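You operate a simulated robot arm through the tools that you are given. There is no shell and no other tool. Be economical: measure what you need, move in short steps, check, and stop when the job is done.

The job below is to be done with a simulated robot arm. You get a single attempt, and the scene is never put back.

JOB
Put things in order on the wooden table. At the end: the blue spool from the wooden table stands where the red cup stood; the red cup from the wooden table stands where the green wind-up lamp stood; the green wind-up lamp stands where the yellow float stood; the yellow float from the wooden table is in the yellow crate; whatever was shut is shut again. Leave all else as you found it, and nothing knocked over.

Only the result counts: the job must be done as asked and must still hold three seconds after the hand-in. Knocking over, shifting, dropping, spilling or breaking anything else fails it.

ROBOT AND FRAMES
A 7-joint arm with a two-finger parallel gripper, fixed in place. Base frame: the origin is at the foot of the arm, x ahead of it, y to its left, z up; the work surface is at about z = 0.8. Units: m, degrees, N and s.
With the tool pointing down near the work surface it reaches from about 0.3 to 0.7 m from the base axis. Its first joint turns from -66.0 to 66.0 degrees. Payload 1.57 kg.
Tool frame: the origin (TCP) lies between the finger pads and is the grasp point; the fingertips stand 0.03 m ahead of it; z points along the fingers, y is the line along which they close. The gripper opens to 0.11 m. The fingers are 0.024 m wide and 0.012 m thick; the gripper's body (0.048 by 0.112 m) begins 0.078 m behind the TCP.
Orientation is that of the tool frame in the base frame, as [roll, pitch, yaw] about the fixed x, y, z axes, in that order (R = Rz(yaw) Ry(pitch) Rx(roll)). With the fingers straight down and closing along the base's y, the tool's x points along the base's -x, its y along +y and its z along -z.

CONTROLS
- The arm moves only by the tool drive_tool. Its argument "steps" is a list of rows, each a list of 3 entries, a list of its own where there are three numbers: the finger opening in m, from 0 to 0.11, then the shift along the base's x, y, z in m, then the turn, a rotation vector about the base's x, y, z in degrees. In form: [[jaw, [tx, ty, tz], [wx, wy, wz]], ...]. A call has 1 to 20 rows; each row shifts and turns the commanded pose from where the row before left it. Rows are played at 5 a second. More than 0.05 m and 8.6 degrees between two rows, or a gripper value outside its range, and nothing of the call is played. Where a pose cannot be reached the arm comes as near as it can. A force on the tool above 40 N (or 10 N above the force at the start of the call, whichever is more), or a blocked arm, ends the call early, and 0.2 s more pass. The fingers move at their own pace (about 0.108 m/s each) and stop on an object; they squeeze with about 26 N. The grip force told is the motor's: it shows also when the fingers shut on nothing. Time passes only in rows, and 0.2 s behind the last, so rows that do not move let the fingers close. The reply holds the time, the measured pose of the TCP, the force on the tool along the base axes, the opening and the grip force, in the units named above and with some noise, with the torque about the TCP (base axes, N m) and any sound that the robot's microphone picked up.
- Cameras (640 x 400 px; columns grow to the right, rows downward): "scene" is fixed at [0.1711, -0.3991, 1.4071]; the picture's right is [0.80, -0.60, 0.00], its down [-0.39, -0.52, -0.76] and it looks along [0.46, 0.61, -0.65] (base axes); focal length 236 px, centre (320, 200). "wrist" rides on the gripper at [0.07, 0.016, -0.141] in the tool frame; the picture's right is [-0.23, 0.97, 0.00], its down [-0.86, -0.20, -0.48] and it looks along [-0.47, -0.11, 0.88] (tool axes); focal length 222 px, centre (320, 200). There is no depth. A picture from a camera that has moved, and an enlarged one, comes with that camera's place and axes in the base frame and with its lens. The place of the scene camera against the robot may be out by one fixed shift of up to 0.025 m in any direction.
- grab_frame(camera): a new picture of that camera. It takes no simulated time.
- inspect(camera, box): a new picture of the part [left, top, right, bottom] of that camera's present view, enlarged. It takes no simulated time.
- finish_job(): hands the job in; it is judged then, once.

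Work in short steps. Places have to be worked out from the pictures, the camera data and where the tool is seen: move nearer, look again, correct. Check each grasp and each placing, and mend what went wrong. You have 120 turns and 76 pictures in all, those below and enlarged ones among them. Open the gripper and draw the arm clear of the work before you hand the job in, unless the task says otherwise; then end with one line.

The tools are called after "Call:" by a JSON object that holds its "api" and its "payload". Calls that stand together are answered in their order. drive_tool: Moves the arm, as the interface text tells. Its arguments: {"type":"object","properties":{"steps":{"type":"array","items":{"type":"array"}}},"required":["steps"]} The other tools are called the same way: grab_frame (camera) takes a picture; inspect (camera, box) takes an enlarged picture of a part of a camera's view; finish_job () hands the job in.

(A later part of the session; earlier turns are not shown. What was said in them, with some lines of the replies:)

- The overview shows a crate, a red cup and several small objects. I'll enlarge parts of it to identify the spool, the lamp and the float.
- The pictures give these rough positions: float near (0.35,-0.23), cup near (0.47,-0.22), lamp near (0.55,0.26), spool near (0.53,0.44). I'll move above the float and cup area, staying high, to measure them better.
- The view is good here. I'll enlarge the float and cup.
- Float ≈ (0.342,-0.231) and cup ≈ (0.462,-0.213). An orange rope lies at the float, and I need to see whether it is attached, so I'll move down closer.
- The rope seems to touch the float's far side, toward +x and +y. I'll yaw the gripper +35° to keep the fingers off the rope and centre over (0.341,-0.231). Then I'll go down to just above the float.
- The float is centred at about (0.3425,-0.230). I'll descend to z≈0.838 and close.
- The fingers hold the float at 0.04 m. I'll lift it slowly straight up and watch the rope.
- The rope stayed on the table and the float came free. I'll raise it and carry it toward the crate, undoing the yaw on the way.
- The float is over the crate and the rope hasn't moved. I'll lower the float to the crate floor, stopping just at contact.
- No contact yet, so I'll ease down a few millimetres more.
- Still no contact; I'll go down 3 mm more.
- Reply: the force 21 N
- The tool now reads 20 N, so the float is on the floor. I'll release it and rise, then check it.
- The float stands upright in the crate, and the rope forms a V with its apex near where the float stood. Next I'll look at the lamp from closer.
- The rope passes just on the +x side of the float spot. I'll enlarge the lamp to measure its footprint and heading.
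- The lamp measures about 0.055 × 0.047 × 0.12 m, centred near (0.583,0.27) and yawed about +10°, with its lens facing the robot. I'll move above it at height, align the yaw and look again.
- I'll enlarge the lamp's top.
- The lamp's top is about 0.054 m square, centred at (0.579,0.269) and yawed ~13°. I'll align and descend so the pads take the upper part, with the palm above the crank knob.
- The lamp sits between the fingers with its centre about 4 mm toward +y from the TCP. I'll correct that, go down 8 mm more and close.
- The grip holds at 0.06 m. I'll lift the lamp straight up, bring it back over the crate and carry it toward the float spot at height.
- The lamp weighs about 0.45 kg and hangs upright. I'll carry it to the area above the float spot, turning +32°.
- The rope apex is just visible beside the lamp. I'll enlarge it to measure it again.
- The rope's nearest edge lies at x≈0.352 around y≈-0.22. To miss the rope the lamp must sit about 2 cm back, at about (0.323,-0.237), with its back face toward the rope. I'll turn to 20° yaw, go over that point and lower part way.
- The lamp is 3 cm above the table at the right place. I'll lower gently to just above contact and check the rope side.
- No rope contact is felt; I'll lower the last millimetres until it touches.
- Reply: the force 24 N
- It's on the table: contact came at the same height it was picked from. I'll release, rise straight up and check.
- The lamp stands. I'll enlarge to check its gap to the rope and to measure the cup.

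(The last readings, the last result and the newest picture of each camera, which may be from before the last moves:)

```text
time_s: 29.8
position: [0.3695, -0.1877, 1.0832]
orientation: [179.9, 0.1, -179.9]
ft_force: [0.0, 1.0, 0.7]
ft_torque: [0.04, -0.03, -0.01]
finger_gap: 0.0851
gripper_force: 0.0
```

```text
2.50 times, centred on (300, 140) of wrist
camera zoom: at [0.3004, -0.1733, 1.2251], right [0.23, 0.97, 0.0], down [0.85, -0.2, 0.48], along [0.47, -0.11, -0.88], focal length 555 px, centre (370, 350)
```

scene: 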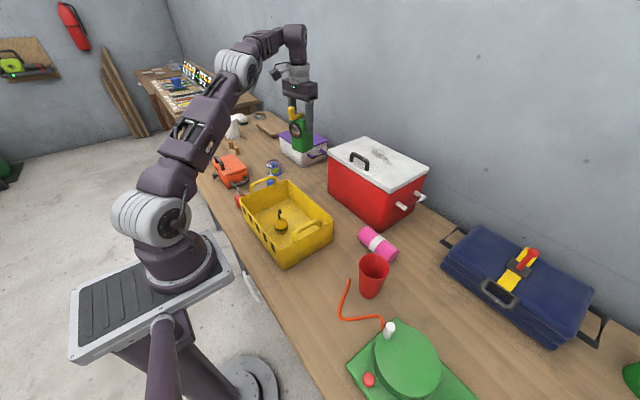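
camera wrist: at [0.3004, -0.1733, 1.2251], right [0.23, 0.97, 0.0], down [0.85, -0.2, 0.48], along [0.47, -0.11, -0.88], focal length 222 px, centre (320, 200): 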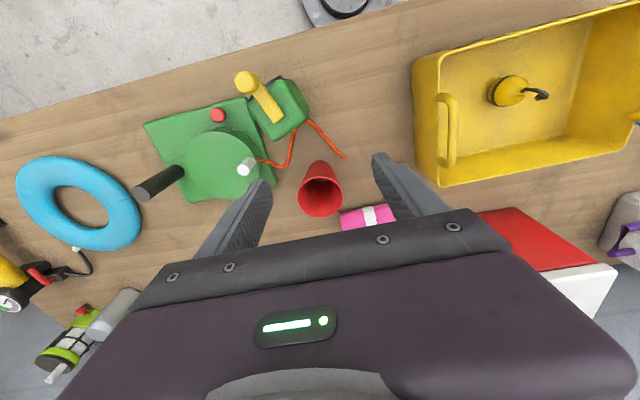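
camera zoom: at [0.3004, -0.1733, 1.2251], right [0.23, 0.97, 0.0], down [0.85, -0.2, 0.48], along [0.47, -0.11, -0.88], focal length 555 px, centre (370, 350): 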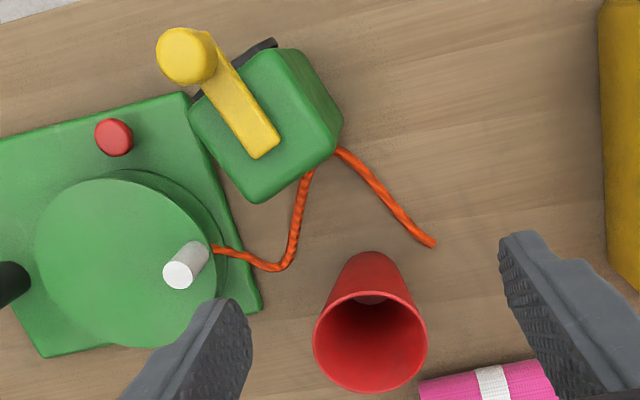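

The lamp's base matches the plan and the rope is undisturbed. The cup is at about (0.462,-0.212) with a rim ~0.072 m wide at z≈0.91. I'll move above it and check the alignment.

Call:
{"api": "drive_tool", "payload": {"steps": [[0.095, [0.03, -0.008, 0], [0, 0, 0]], [0.095, [0.03, -0.008, -0.02], [0, 0, 0]], [0.095, [0.032, -0.008, -0.03], [0, 0, 0]], [0.095, [0, 0, -0.03], [0, 0, 0]], [0.095, [0, 0, 0], [0, 0, 0]]]}}

Call:
{"api": "grab_frame", "payload": {"camera": "wrist"}}

```text
time_s: 31.0
position: [0.4595, -0.2107, 1.004]
orientation: [179.9, 0.1, 180.0]
ft_force: [0.1, -0.4, 0.9]
ft_torque: [-0.03, -0.01, 0.0]
finger_gap: 0.0952
gripper_force: 0.0
```

```text
32 pictures are left
camera wrist: at [0.39, -0.1942, 1.146], right [0.23, 0.97, 0.0], down [0.86, -0.2, 0.48], along [0.47, -0.11, -0.88], focal length 222 px, centre (320, 200)
```

wrist: 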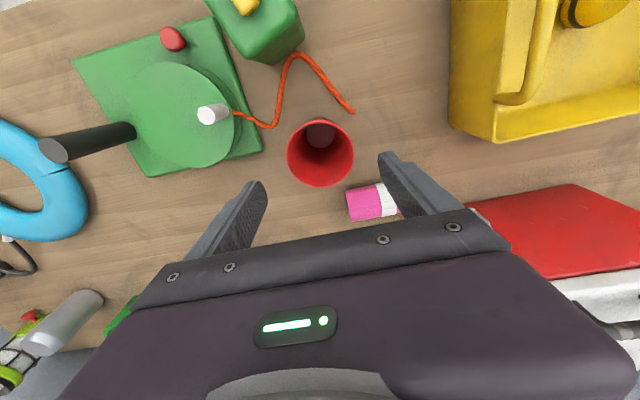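

The cup is centred at (0.461,-0.211) and the TCP is already over it. I can also see a gap between the lamp and the rope. I'll descend to z≈0.87 and close.

Call:
{"api": "drive_tool", "payload": {"steps": [[0.095, [0.001, 0, -0.045], [0, 0, 0]], [0.095, [0, 0, -0.045], [0, 0, 0]], [0.095, [0, 0, -0.043], [0, 0, 0]], [0.095, [0, 0, 0], [0, 0, 0]], [0.05, [0, 0, 0], [0, 0, 0]], [0.05, [0, 0, 0], [0, 0, 0]], [0.05, [0, 0, 0], [0, 0, 0]]]}}

Call:
{"api": "grab_frame", "payload": {"camera": "wrist"}}

```text
time_s: 32.6
position: [0.458, -0.2121, 0.8724]
orientation: [-179.9, -0.1, -180.0]
ft_force: [-0.6, 0.4, 0.6]
ft_torque: [0.03, 0.0, 0.0]
finger_gap: 0.0727
gripper_force: 25.2
```

```text
31 pictures are left
camera wrist: at [0.3898, -0.1968, 1.0153], right [0.23, 0.97, 0.0], down [0.86, -0.2, 0.48], along [0.47, -0.11, -0.88], focal length 222 px, centre (320, 200)
```

wrist: 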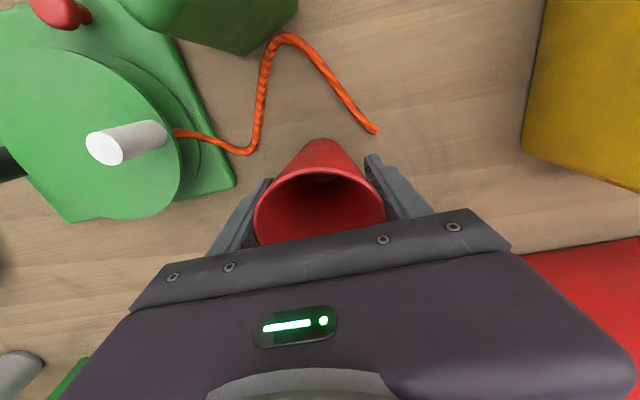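

The cup is gripped at 0.073 m. I'll lift it and check.

Call:
{"api": "drive_tool", "payload": {"steps": [[0.05, [0, 0, 0.02], [0, 0, 0]], [0.05, [0, 0, 0.04], [0, 0, 0]], [0.05, [0, 0, 0.045], [0, 0, 0]], [0.05, [0, 0, 0.045], [0, 0, 0]], [0.05, [0, 0, 0.045], [0, 0, 0]], [0.05, [0, 0, 0], [0, 0, 0]]]}}

Call:
{"api": "grab_frame", "payload": {"camera": "scene"}}

```text
time_s: 34.0
position: [0.46, -0.2141, 1.0692]
orientation: [180.0, 0.0, -179.9]
ft_force: [-0.2, -0.3, -0.8]
ft_torque: [0.01, 0.02, 0.02]
finger_gap: 0.0728
gripper_force: 25.5
```

```text
30 pictures are left
```

scene: 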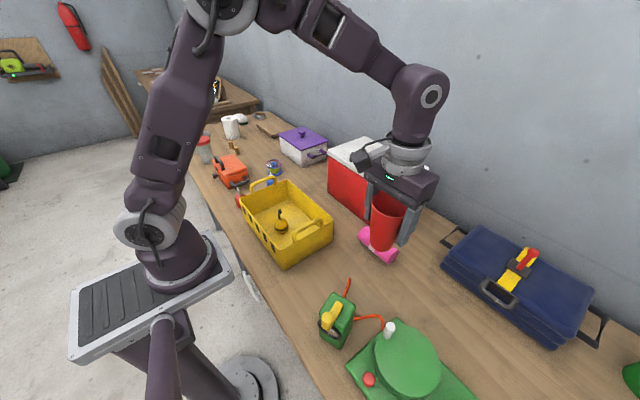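

The cup hangs upright. I'll carry it to above the lamp's old place at (0.58,0.269).

Call:
{"api": "drive_tool", "payload": {"steps": [[0.05, [0, 0.035, 0.01], [0, 0, 0]], [0.05, [0.01, 0.045, 0], [0, 0, 0]], [0.05, [0.01, 0.045, 0], [0, 0, 0]], [0.05, [0.01, 0.045, 0], [0, 0, 0]], [0.05, [0.01, 0.045, 0], [0, 0, 0]], [0.05, [0.01, 0.045, 0], [0, 0, 0]], [0.05, [0.01, 0.045, 0], [0, 0, 0]], [0.05, [0.015, 0.045, 0], [0, 0, 0]], [0.05, [0.015, 0.045, 0], [0, 0, 0]], [0.05, [0.015, 0.045, 0], [0, 0, 0]], [0.05, [0.015, 0.042, 0], [0, 0, 0]], [0.05, [0, 0, 0], [0, 0, 0]]]}}

Call:
{"api": "grab_frame", "payload": {"camera": "wrist"}}

```text
time_s: 36.6
position: [0.5789, 0.2697, 1.0784]
orientation: [-179.9, -0.1, -180.0]
ft_force: [-0.3, 0.1, -0.8]
ft_torque: [-0.02, -0.01, 0.02]
finger_gap: 0.0724
gripper_force: 25.7
```

```text
29 pictures are left
camera wrist: at [0.5104, 0.2857, 1.2207], right [0.23, 0.97, 0.0], down [0.86, -0.2, 0.48], along [0.46, -0.11, -0.88], focal length 222 px, centre (320, 200)
```

wrist: 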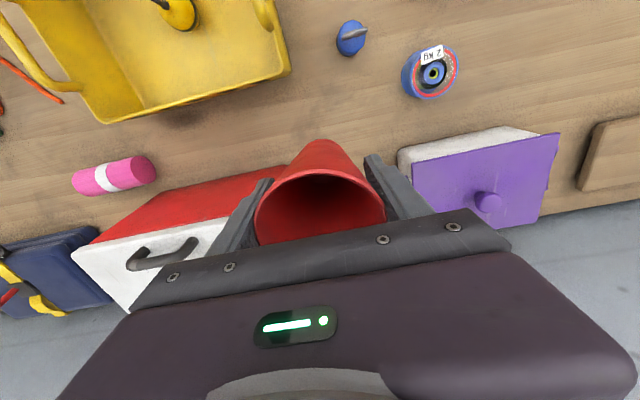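

The place below is clear. I'll lower to just above the table.

Call:
{"api": "drive_tool", "payload": {"steps": [[0.05, [0.001, 0, -0.045], [0, 0, 0]], [0.05, [0, 0, -0.045], [0, 0, 0]], [0.05, [0, 0, -0.045], [0, 0, 0]], [0.05, [0, 0, -0.045], [0, 0, 0]], [0.05, [0, 0, -0.02], [0, 0, 0]], [0.05, [0, 0, 0], [0, 0, 0]]]}}

Call:
{"api": "inspect", "payload": {"camera": "scene", "box": [245, 120, 345, 200]}}

```text
time_s: 38.0
position: [0.5826, 0.2718, 0.8752]
orientation: [180.0, 0.0, -180.0]
ft_force: [0.6, 0.6, -1.0]
ft_torque: [-0.01, -0.01, -0.02]
finger_gap: 0.0726
gripper_force: 25.9
```

```text
5.00 times, centred on (295, 160) of scene
camera zoom: at [0.1711, -0.399, 1.4071], right [0.8, -0.6, 0.0], down [-0.39, -0.52, -0.76], along [0.46, 0.61, -0.65], focal length 1178 px, centre (445, 400)
```

zoom: 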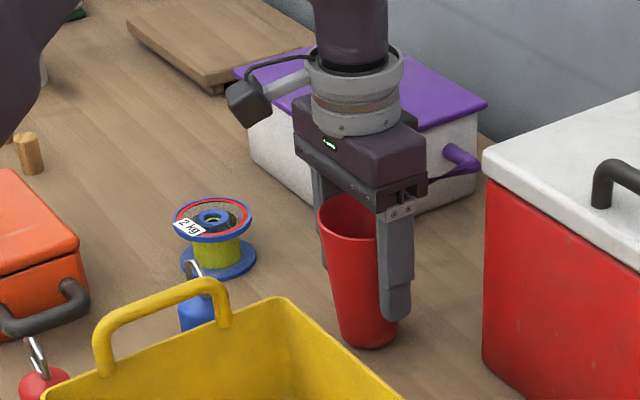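

I'll creep down until it touches.

Call:
{"api": "drive_tool", "payload": {"steps": [[0.05, [0, -0.001, -0.0015], [0, 0, 0]], [0.05, [0, 0, -0.0015], [0, 0, 0]], [0.05, [0, 0, -0.001], [0, 0, 0]], [0.05, [0, 0, 0], [0, 0, 0]]]}}

```text
time_s: 39.0
position: [0.5816, 0.2713, 0.8721]
orientation: [-179.9, 0.1, 180.0]
ft_force: [0.6, 0.6, -1.4]
ft_torque: [0.02, 0.0, 0.03]
finger_gap: 0.0728
gripper_force: 26.0
```

Call:
{"api": "drive_tool", "payload": {"steps": [[0.05, [0, 0, -0.0015], [0, 0, 0]], [0.05, [0, 0, -0.001], [0, 0, 0]], [0.05, [0, 0, 0], [0, 0, 0]]]}}

```text
time_s: 39.8
position: [0.5822, 0.2697, 0.8715]
orientation: [179.9, 0.1, -179.9]
ft_force: [-0.7, 2.4, 17.7]
ft_torque: [-0.19, -0.02, 0.03]
finger_gap: 0.0727
gripper_force: 26.1
```

The cup touches the table. I'll back off slightly, open the gripper, rise and look.

Call:
{"api": "drive_tool", "payload": {"steps": [[0.05, [0, 0, 0.001], [0, 0, 0]], [0.095, [0, 0, 0], [0, 0, 0]], [0.095, [0, 0, 0], [0, 0, 0]], [0.095, [0, 0, 0.03], [0, 0, 0]], [0.095, [0, 0, 0.045], [0, 0, 0]], [0.095, [0, 0, 0.045], [0, 0, 0]], [0.095, [0, 0, 0.04], [0, 0, 0]], [0.095, [-0.03, 0.03, 0], [0, 0, 0]], [0.095, [-0.03, 0.035, 0], [0, 0, 0]], [0.095, [-0.02, 0.04, 0], [0, 0, 0]], [0.095, [0, 0, 0], [0, 0, 0]]]}}

Call:
{"api": "grab_frame", "payload": {"camera": "wrist"}}

Call:
{"api": "inspect", "payload": {"camera": "wrist", "box": [220, 60, 420, 220]}}

```text
time_s: 42.2
position: [0.5011, 0.3756, 1.0353]
orientation: [-180.0, 0.1, -179.9]
ft_force: [0.9, -0.4, -0.1]
ft_torque: [0.02, -0.01, 0.0]
finger_gap: 0.0953
gripper_force: 0.2
```

```text
27 pictures are left
camera wrist: at [0.4317, 0.3915, 1.1766], right [0.23, 0.97, 0.0], down [0.86, -0.2, 0.48], along [0.47, -0.11, -0.88], focal length 222 px, centre (320, 200)
```

wrist: 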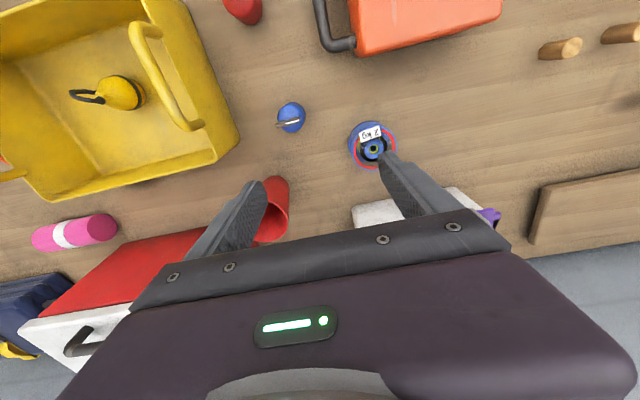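

```text
2.50 times, centred on (320, 140) of wrist
camera zoom: at [0.4317, 0.3915, 1.1766], right [0.23, 0.97, 0.0], down [0.86, -0.2, 0.48], along [0.47, -0.11, -0.88], focal length 555 px, centre (320, 350)
```

zoom: 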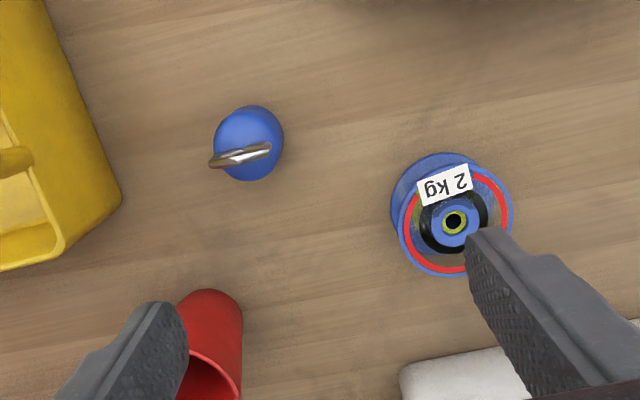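

The cup stands. The spool's centre is about (0.54,0.45) and its top is about z 0.85, so I'll move above it and refine.

Call:
{"api": "drive_tool", "payload": {"steps": [[0.1, [0.019, 0.037, 0], [0, 0, 0]], [0.1, [0.019, 0.037, -0.03], [0, 0, 0]], [0.1, [0, 0, -0.045], [0, 0, 0]], [0.1, [0, 0, 0], [0, 0, 0]]]}}

Call:
{"api": "inspect", "payload": {"camera": "wrist", "box": [220, 90, 420, 230]}}

Call:
{"api": "inspect", "payload": {"camera": "scene", "box": [235, 120, 335, 200]}}

```text
refused: row 2 steps farther than a row can; nothing moved
```

```text
2.86 times, centred on (320, 160) of wrist
camera zoom: at [0.4317, 0.3915, 1.1766], right [0.23, 0.97, 0.0], down [0.86, -0.2, 0.48], along [0.47, -0.11, -0.88], focal length 635 px, centre (320, 314)
```

zoom: 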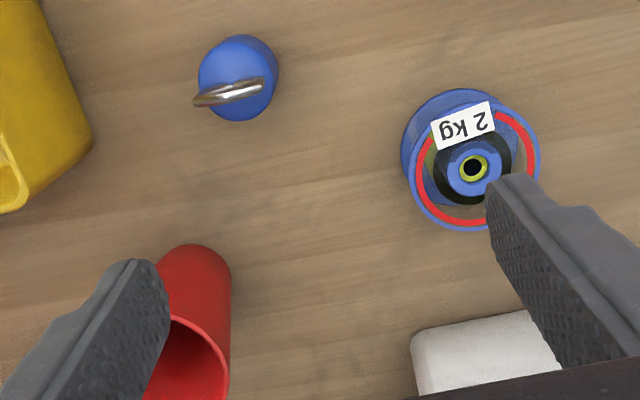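

```text
5.00 times, centred on (285, 160) of scene
camera zoom: at [0.1711, -0.399, 1.4071], right [0.8, -0.6, 0.0], down [-0.39, -0.52, -0.76], along [0.46, 0.61, -0.65], focal length 1178 px, centre (495, 400)
```

zoom: 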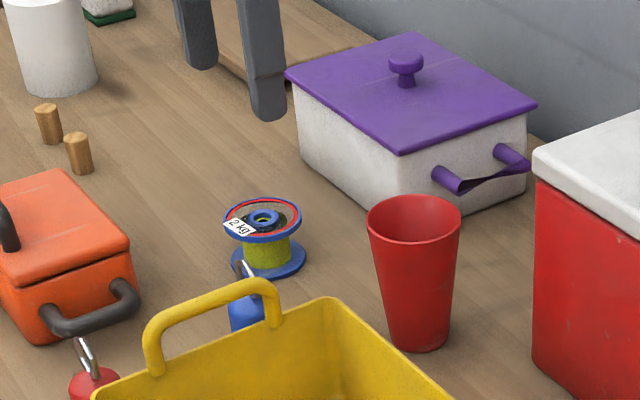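

A row was too long and got refused. The cup stands well, so I'll repeat the move with smaller rows.

Call:
{"api": "drive_tool", "payload": {"steps": [[0.1, [0.019, 0.037, 0], [0, 0, 0]], [0.1, [0.019, 0.037, 0], [0, 0, 0]], [0.1, [0, 0, -0.045], [0, 0, 0]], [0.1, [0, 0, -0.03], [0, 0, 0]], [0.1, [0, 0, 0], [0, 0, 0]]]}}

Call:
{"api": "grab_frame", "payload": {"camera": "wrist"}}

```text
time_s: 43.4
position: [0.5038, 0.4025, 0.9583]
orientation: [-180.0, 0.0, -180.0]
ft_force: [-0.2, -1.2, 0.1]
ft_torque: [0.0, 0.02, -0.01]
finger_gap: 0.1001
gripper_force: 0.1
out of reach, approached as far as the arm can: row 1, 2
```

```text
23 pictures are left
camera wrist: at [0.4348, 0.4175, 1.1009], right [0.23, 0.97, 0.0], down [0.86, -0.2, 0.48], along [0.47, -0.11, -0.88], focal length 222 px, centre (320, 200)
```

wrist: 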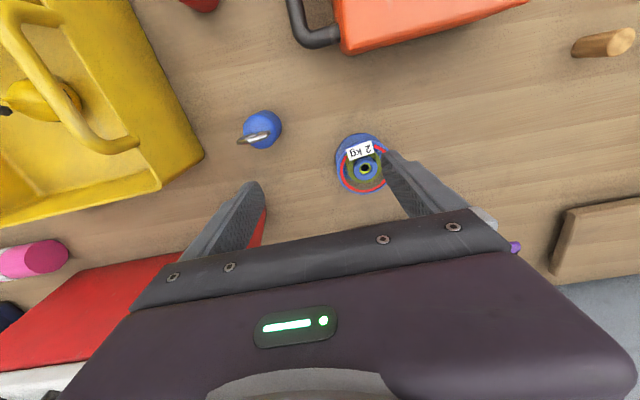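

The first rows were out of reach at that height. Reach should be better lower down, so I'll try moving outward at z≈0.91, with the fingertips still above the spool.

Call:
{"api": "drive_tool", "payload": {"steps": [[0.1, [0, 0, -0.04], [0, 0, 0]], [0.1, [0.012, 0.015, 0], [0, 0, 0]], [0.1, [0.012, 0.015, 0], [0, 0, 0]], [0.1, [0.01, 0.015, 0], [0, 0, 0]], [0.1, [0, 0, 0], [0, 0, 0]]]}}

```text
time_s: 44.6
position: [0.5157, 0.4212, 0.9164]
orientation: [-180.0, -0.1, -180.0]
ft_force: [0.2, 0.3, 0.0]
ft_torque: [0.0, 0.02, 0.0]
finger_gap: 0.1003
gripper_force: 0.1
out of reach, approached as far as the arm can: row 3, 4
```

The reach limit here is r≈0.67 with the tool vertical, and the spool is at r≈0.70. I'll turn the closing axis tangential (yaw +40°) and tilt the fingers outward 12°, which adds reach.

Call:
{"api": "drive_tool", "payload": {"steps": [[0.1, [-0.003, -0.003, 0], [0, 0, 8]], [0.1, [-0.003, -0.003, 0], [0, 0, 8]], [0.1, [0, 0, 0], [0, 0, 8]], [0.1, [0, 0, 0], [0, 0, 8]], [0.1, [0, 0, 0], [0, 0, 8]], [0.1, [0, 0, 0], [3.85, -4.6, 0]], [0.1, [0, 0, 0], [3.85, -4.6, 0]], [0.1, [0, 0, 0], [0, 0, 0]]]}}

Call:
{"api": "grab_frame", "payload": {"camera": "wrist"}}

```text
time_s: 46.4
position: [0.509, 0.4164, 0.9149]
orientation: [-180.0, 12.1, -140.0]
ft_force: [0.2, -0.1, -0.6]
ft_torque: [0.0, -0.04, -0.02]
finger_gap: 0.1
gripper_force: 0.0
```

```text
22 pictures are left
camera wrist: at [0.4259, 0.3652, 1.0391], right [-0.46, 0.89, 0.05], down [0.69, 0.32, 0.65], along [0.56, 0.33, -0.76], focal length 222 px, centre (320, 200)
```

wrist: 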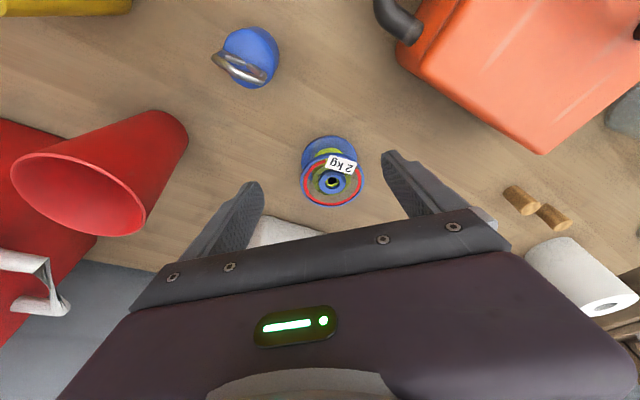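

The tilted view puts the spool at (0.536,0.448). I'll move over it and lower until the tips are just above the top flange.

Call:
{"api": "drive_tool", "payload": {"steps": [[0.1, [0.013, 0.016, -0.008], [0, 0, 0]], [0.1, [0.014, 0.016, -0.01], [0, 0, 0]], [0.1, [0, 0, 0], [0, 0, 0]]]}}

Call:
{"api": "grab_frame", "payload": {"camera": "wrist"}}

```text
time_s: 47.2
position: [0.5374, 0.4453, 0.8965]
orientation: [179.9, 12.0, -140.1]
ft_force: [-0.2, 0.6, 0.4]
ft_torque: [0.02, 0.01, 0.0]
finger_gap: 0.1002
gripper_force: 0.1
```

```text
21 pictures are left
camera wrist: at [0.4527, 0.3954, 1.0229], right [-0.46, 0.89, 0.05], down [0.69, 0.32, 0.65], along [0.56, 0.33, -0.76], focal length 222 px, centre (320, 200)
```

wrist: 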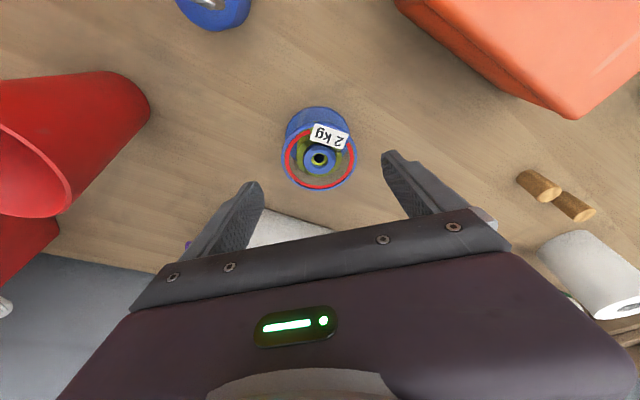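

The spool centre (0.537,0.448) is confirmed and sits within ~3 mm of the TCP. I'll descend to z≈0.836 and close.

Call:
{"api": "drive_tool", "payload": {"steps": [[0.1, [0, 0.002, -0.025], [0, 0, 0]], [0.1, [0, 0, -0.025], [0, 0, 0]], [0.1, [0, 0, -0.01], [0, 0, 0]], [0.1, [0, 0, 0], [0, 0, 0]], [0.05, [0, 0, 0], [0, 0, 0]], [0.05, [0, 0, 0], [0, 0, 0]], [0.05, [0, 0, 0], [0, 0, 0]]]}}

Call:
{"api": "grab_frame", "payload": {"camera": "wrist"}}

```text
time_s: 48.8
position: [0.5363, 0.4505, 0.8378]
orientation: [180.0, 11.9, -140.0]
ft_force: [0.5, 0.2, -0.7]
ft_torque: [-0.01, -0.01, 0.01]
finger_gap: 0.066
gripper_force: 25.7
```

```text
20 pictures are left
camera wrist: at [0.4526, 0.3993, 0.9615], right [-0.46, 0.89, 0.05], down [0.69, 0.32, 0.65], along [0.56, 0.33, -0.76], focal length 222 px, centre (320, 200)
```

wrist: 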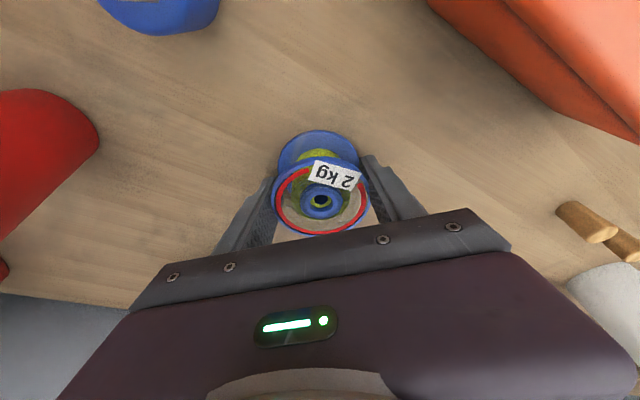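

The flange is gripped at 0.066 m and well centred. I'll lift slightly, drawing inward, and read the weight.

Call:
{"api": "drive_tool", "payload": {"steps": [[0.05, [0, 0, 0.01], [0, 0, 0]], [0.05, [0, 0, 0.01], [0, 0, 0]], [0.05, [-0.004, -0.003, 0.015], [0, 0, 0]], [0.05, [0, 0, 0], [0, 0, 0]]]}}

Call:
{"api": "inspect", "payload": {"camera": "scene", "box": [235, 120, 335, 200]}}

```text
time_s: 49.8
position: [0.5324, 0.4479, 0.8709]
orientation: [180.0, 12.0, -140.1]
ft_force: [-0.4, 0.4, -0.5]
ft_torque: [0.03, 0.01, -0.03]
finger_gap: 0.0661
gripper_force: 25.3
```

```text
5.00 times, centred on (285, 160) of scene
camera zoom: at [0.1711, -0.399, 1.4071], right [0.8, -0.6, 0.0], down [-0.39, -0.52, -0.76], along [0.46, 0.61, -0.65], focal length 1178 px, centre (495, 400)
```

zoom: 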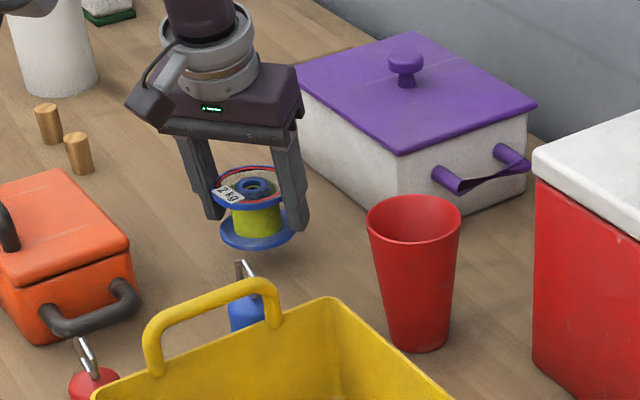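

The spool is light and held level. I'll raise it inward and carry it over the crate toward the cup's old place, turning to yaw -15° to keep the fingers off the rope.

Call:
{"api": "drive_tool", "payload": {"steps": [[0.05, [-0.02, -0.02, 0.04], [0, 0, 0]], [0.05, [-0.02, -0.02, 0.04], [0, 0, 0]], [0.05, [-0.02, -0.02, 0.04], [0, 0, 0]], [0.05, [-0.015, -0.02, 0.04], [0, 0, 0]], [0.05, [0, -0.045, 0], [0, 0, -5]], [0.05, [0, -0.045, 0], [0, 0, -5]], [0.05, [0, -0.045, 0], [0, 0, -5]], [0.05, [0, -0.045, 0], [0, 0, -5]], [0.05, [0, -0.045, 0], [0, 0, -5]], [0.05, [0, -0.045, 0], [0, 0, -5]], [0.05, [0, -0.045, 0], [0, 0, -5]], [0.05, [0, -0.045, 0], [0, 0, -5]], [0.05, [0, -0.045, 0], [0, 0, -5]], [0.05, [0, -0.045, 0], [0, 0, -5]], [0.05, [0, -0.045, 0], [0, 0, -5]], [0.05, [0.001, -0.045, 0], [0, 0, 0]], [0.05, [0.001, -0.035, 0], [0, 0, 0]], [0.05, [0, 0, 0], [0, 0, 0]]]}}

Call:
{"api": "grab_frame", "payload": {"camera": "wrist"}}

Call:
{"api": "grab_frame", "payload": {"camera": "scene"}}

```text
time_s: 53.6
position: [0.4585, -0.2137, 1.031]
orientation: [-180.0, 11.9, 165.0]
ft_force: [0.0, -0.5, -0.7]
ft_torque: [0.03, 0.0, -0.03]
finger_gap: 0.0659
gripper_force: 25.5
```

```text
18 pictures are left
camera wrist: at [0.3685, -0.1727, 1.1563], right [0.47, 0.88, 0.05], down [0.66, -0.38, 0.65], along [0.59, -0.27, -0.76], focal length 222 px, centre (320, 200)
```

wrist: 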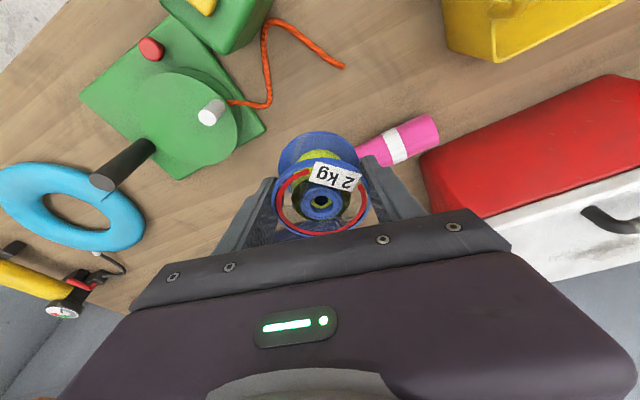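

```text
17 pictures are left
```

scene: 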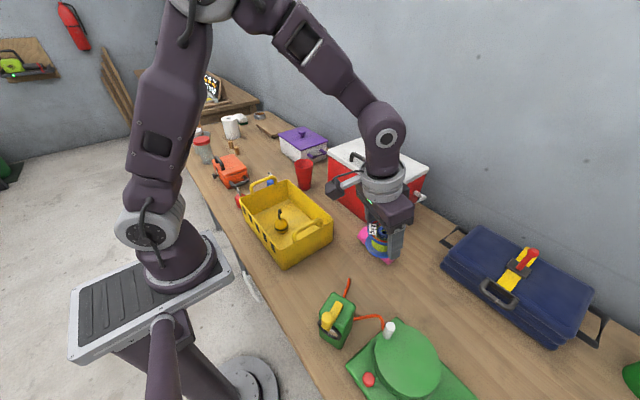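

All is fine in transit. I'll lower to just above the table.

Call:
{"api": "drive_tool", "payload": {"steps": [[0.05, [0.002, 0.002, -0.045], [0, 0, 0]], [0.05, [0, 0, -0.045], [0, 0, 0]], [0.05, [0, 0, -0.045], [0, 0, 0]], [0.05, [0, 0, -0.04], [0, 0, 0]], [0.05, [0, 0, -0.01], [0, 0, 0]], [0.05, [0, 0, 0], [0, 0, 0]]]}}

Call:
{"api": "grab_frame", "payload": {"camera": "wrist"}}

Call:
{"api": "inspect", "payload": {"camera": "scene", "box": [310, 230, 430, 330]}}

```text
time_s: 55.0
position: [0.4628, -0.2076, 0.8467]
orientation: [180.0, 11.9, 165.0]
ft_force: [-0.1, -0.1, -1.0]
ft_torque: [0.01, -0.02, -0.04]
finger_gap: 0.0662
gripper_force: 26.1
```

```text
16 pictures are left
camera wrist: at [0.3739, -0.1669, 0.9713], right [0.47, 0.88, 0.05], down [0.66, -0.38, 0.65], along [0.59, -0.27, -0.76], focal length 222 px, centre (320, 200)
```

wrist: 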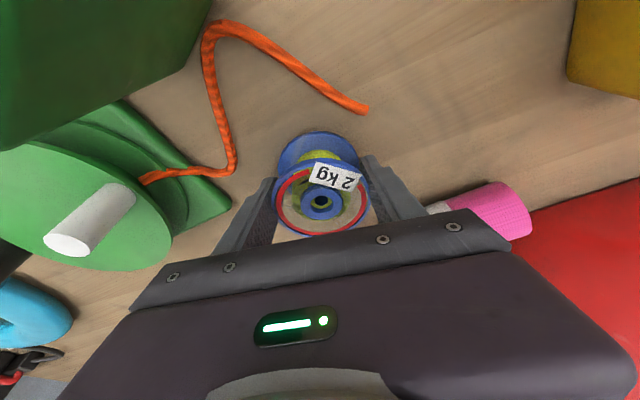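

```text
4.00 times, centred on (370, 280) of scene
camera zoom: at [0.1711, -0.3991, 1.4071], right [0.8, -0.6, 0.0], down [-0.39, -0.52, -0.76], along [0.46, 0.61, -0.65], focal length 943 px, centre (120, -120)
```

zoom: 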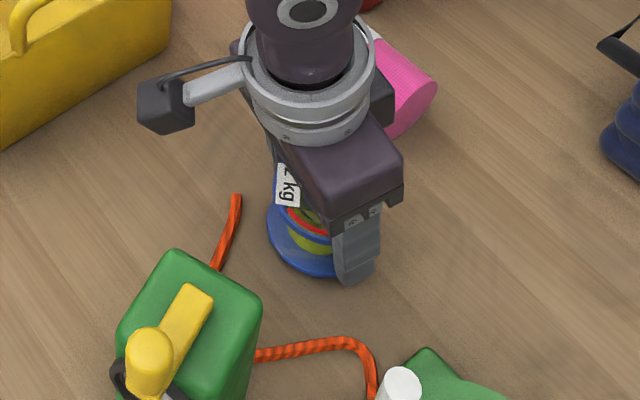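

The fingers are clear of the rope. I'll correct by a few millimetres and creep down.

Call:
{"api": "drive_tool", "payload": {"steps": [[0.05, [-0.001, -0.003, -0.003], [0, 0, 0]], [0.05, [0, 0, -0.003], [0, 0, 0]], [0.05, [0, 0, -0.001], [0, 0, 0]], [0.05, [0, 0, 0], [0, 0, 0]]]}}

```text
time_s: 56.0
position: [0.4621, -0.2093, 0.8396]
orientation: [180.0, 12.0, 165.1]
ft_force: [0.5, 0.1, -0.3]
ft_torque: [-0.01, 0.0, 0.0]
finger_gap: 0.0662
gripper_force: 25.7
```

Call:
{"api": "drive_tool", "payload": {"steps": [[0.05, [0, 0, -0.0015], [0, 0, 0]], [0.05, [0, 0, -0.0015], [0, 0, 0]], [0.05, [0, 0, 0], [0, 0, 0]]]}}

```text
time_s: 56.8
position: [0.4617, -0.2094, 0.8359]
orientation: [179.9, 12.0, 165.0]
ft_force: [0.5, 0.4, -0.6]
ft_torque: [-0.04, 0.01, -0.03]
finger_gap: 0.0663
gripper_force: 25.8
```

There is still no contact; I'll take two 1 mm steps.

Call:
{"api": "drive_tool", "payload": {"steps": [[0.05, [0, 0, -0.001], [0, 0, 0]], [0.05, [0, 0, -0.001], [0, 0, 0]], [0.05, [0, 0, 0], [0, 0, 0]]]}}

```text
time_s: 57.6
position: [0.4613, -0.2096, 0.836]
orientation: [180.0, 12.0, 165.0]
ft_force: [-3.3, 3.0, 28.0]
ft_torque: [0.16, -0.04, -0.03]
finger_gap: 0.0663
gripper_force: 26.1
```

The spool touches down. I'll ease off, open slightly and withdraw along the tool's axis (up and a bit inward).

Call:
{"api": "drive_tool", "payload": {"steps": [[0.05, [0, 0, 0.0015], [0, 0, 0]], [0.08, [0, 0, 0], [0, 0, 0]], [0.08, [0, 0, 0], [0, 0, 0]], [0.08, [0, 0, 0.02], [0, 0, 0]], [0.08, [0, 0, 0.04], [0, 0, 0]], [0.08, [0, 0, 0.045], [0, 0, 0]], [0.08, [0, 0, 0.045], [0, 0, 0]], [0.08, [0, 0, 0.045], [0, 0, 0]], [0.08, [-0.02, 0.03, 0.03], [0, 0, 0]], [0.08, [-0.02, 0.04, 0.02], [0, 0, 0]], [0.08, [0, 0.045, 0], [0, 0, 0]], [0.08, [0, 0.045, 0], [0, 0, 0]], [0.08, [0, 0.045, 0], [0, 0, 0]], [0.08, [0, 0, 0], [0, 0, 0]]]}}

Call:
{"api": "grab_frame", "payload": {"camera": "scene"}}

Call:
{"api": "grab_frame", "payload": {"camera": "wrist"}}

Call:
{"api": "inspect", "payload": {"camera": "scene", "box": [300, 220, 420, 340]}}

```text
time_s: 60.6
position: [0.4197, -0.0013, 1.0818]
orientation: [-180.0, 12.0, 165.0]
ft_force: [-0.3, 0.5, 0.7]
ft_torque: [-0.01, -0.04, 0.04]
finger_gap: 0.0799
gripper_force: 0.3
```

```text
14 pictures are left
```

scene: 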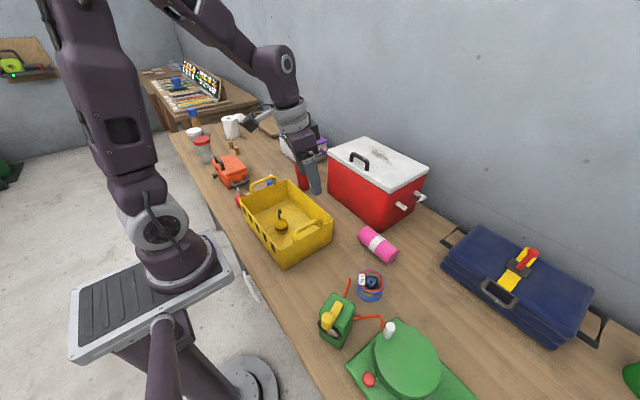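

```text
13 pictures are left
camera wrist: at [0.3317, 0.038, 1.2067], right [0.47, 0.88, 0.05], down [0.66, -0.38, 0.65], along [0.59, -0.27, -0.76], focal length 222 px, centre (320, 200)
```

wrist: 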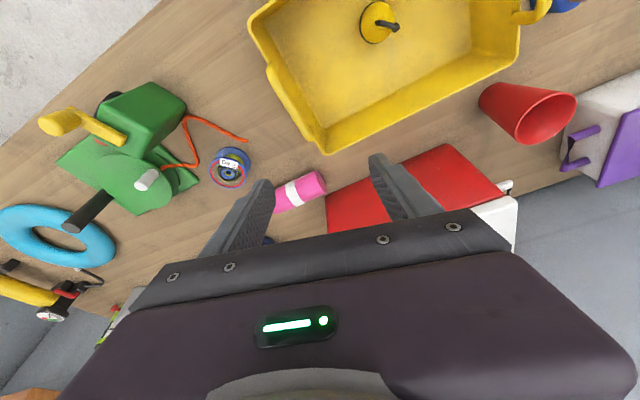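

```text
3.33 times, centred on (360, 280) of scene
camera zoom: at [0.1711, -0.399, 1.4071], right [0.8, -0.6, 0.0], down [-0.39, -0.52, -0.76], along [0.46, 0.61, -0.65], focal length 786 px, centre (187, -67)
```

zoom: 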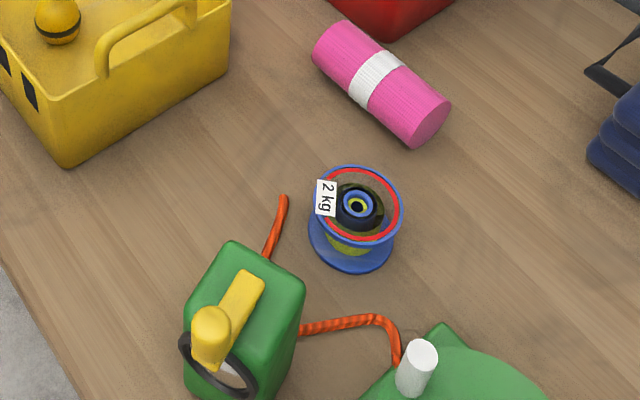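

Everything stands. I'll take one closer look at the lamp base and rope gap to judge whether the lamp's placement is close enough.

Call:
{"api": "inspect", "payload": {"camera": "wrist", "box": [90, 70, 260, 200]}}

```text
3.08 times, centred on (175, 135) of wrist
camera zoom: at [0.3317, 0.038, 1.2067], right [0.47, 0.88, 0.05], down [0.66, -0.38, 0.65], along [0.59, -0.27, -0.76], focal length 684 px, centre (766, 400)
```

zoom: 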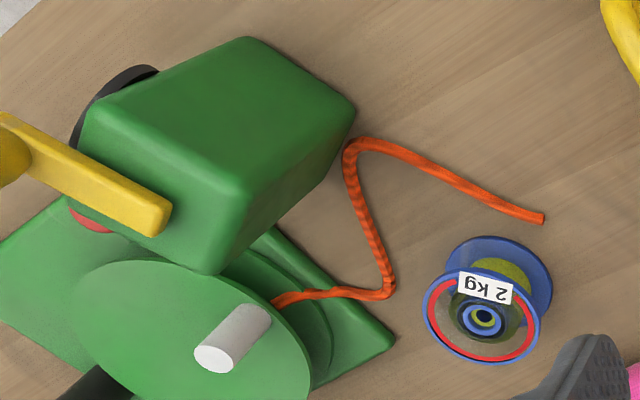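

The lamp's back face sits only a few millimetres from the undisturbed rope, which is as near to the float spot as it can stand freely. I'll draw the arm clear with the gripper open.

Call:
{"api": "drive_tool", "payload": {"steps": [[0.11, [-0.02, 0.02, 0.04], [0, 0, 0]], [0.11, [-0.02, 0.02, 0.04], [0, 0, 0]], [0.11, [-0.02, 0.02, 0.04], [0, 0, 0]], [0.11, [0, 0, 0], [0, 0, 0]], [0.11, [0, 0, 0], [0, 0, 0]]]}}

Call:
{"api": "grab_frame", "payload": {"camera": "scene"}}

```text
time_s: 61.8
position: [0.362, 0.0528, 1.199]
orientation: [180.0, 11.9, 165.0]
ft_force: [-0.4, -0.6, 0.5]
ft_torque: [0.0, 0.0, -0.01]
finger_gap: 0.1101
gripper_force: 0.0
```

```text
10 pictures are left
```

scene: 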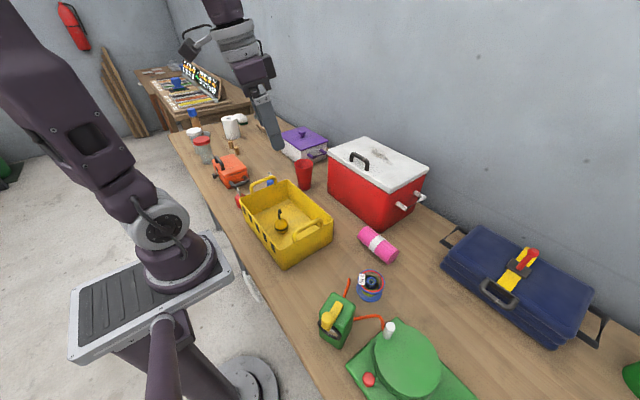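

All four objects are placed and upright, and the arm is clear. I'm handing the job in.

Call:
{"api": "finish_job", "payload": {}}

```text
The job is handed in.
```

I've handed the job in: the spool, cup and float are where you asked and upright, but the lamp stands about 2 cm from the float's exact spot, because a rope on the table lies where its base would go. I opened nothing, and nothing else looked moved or knocked over in the last picture.
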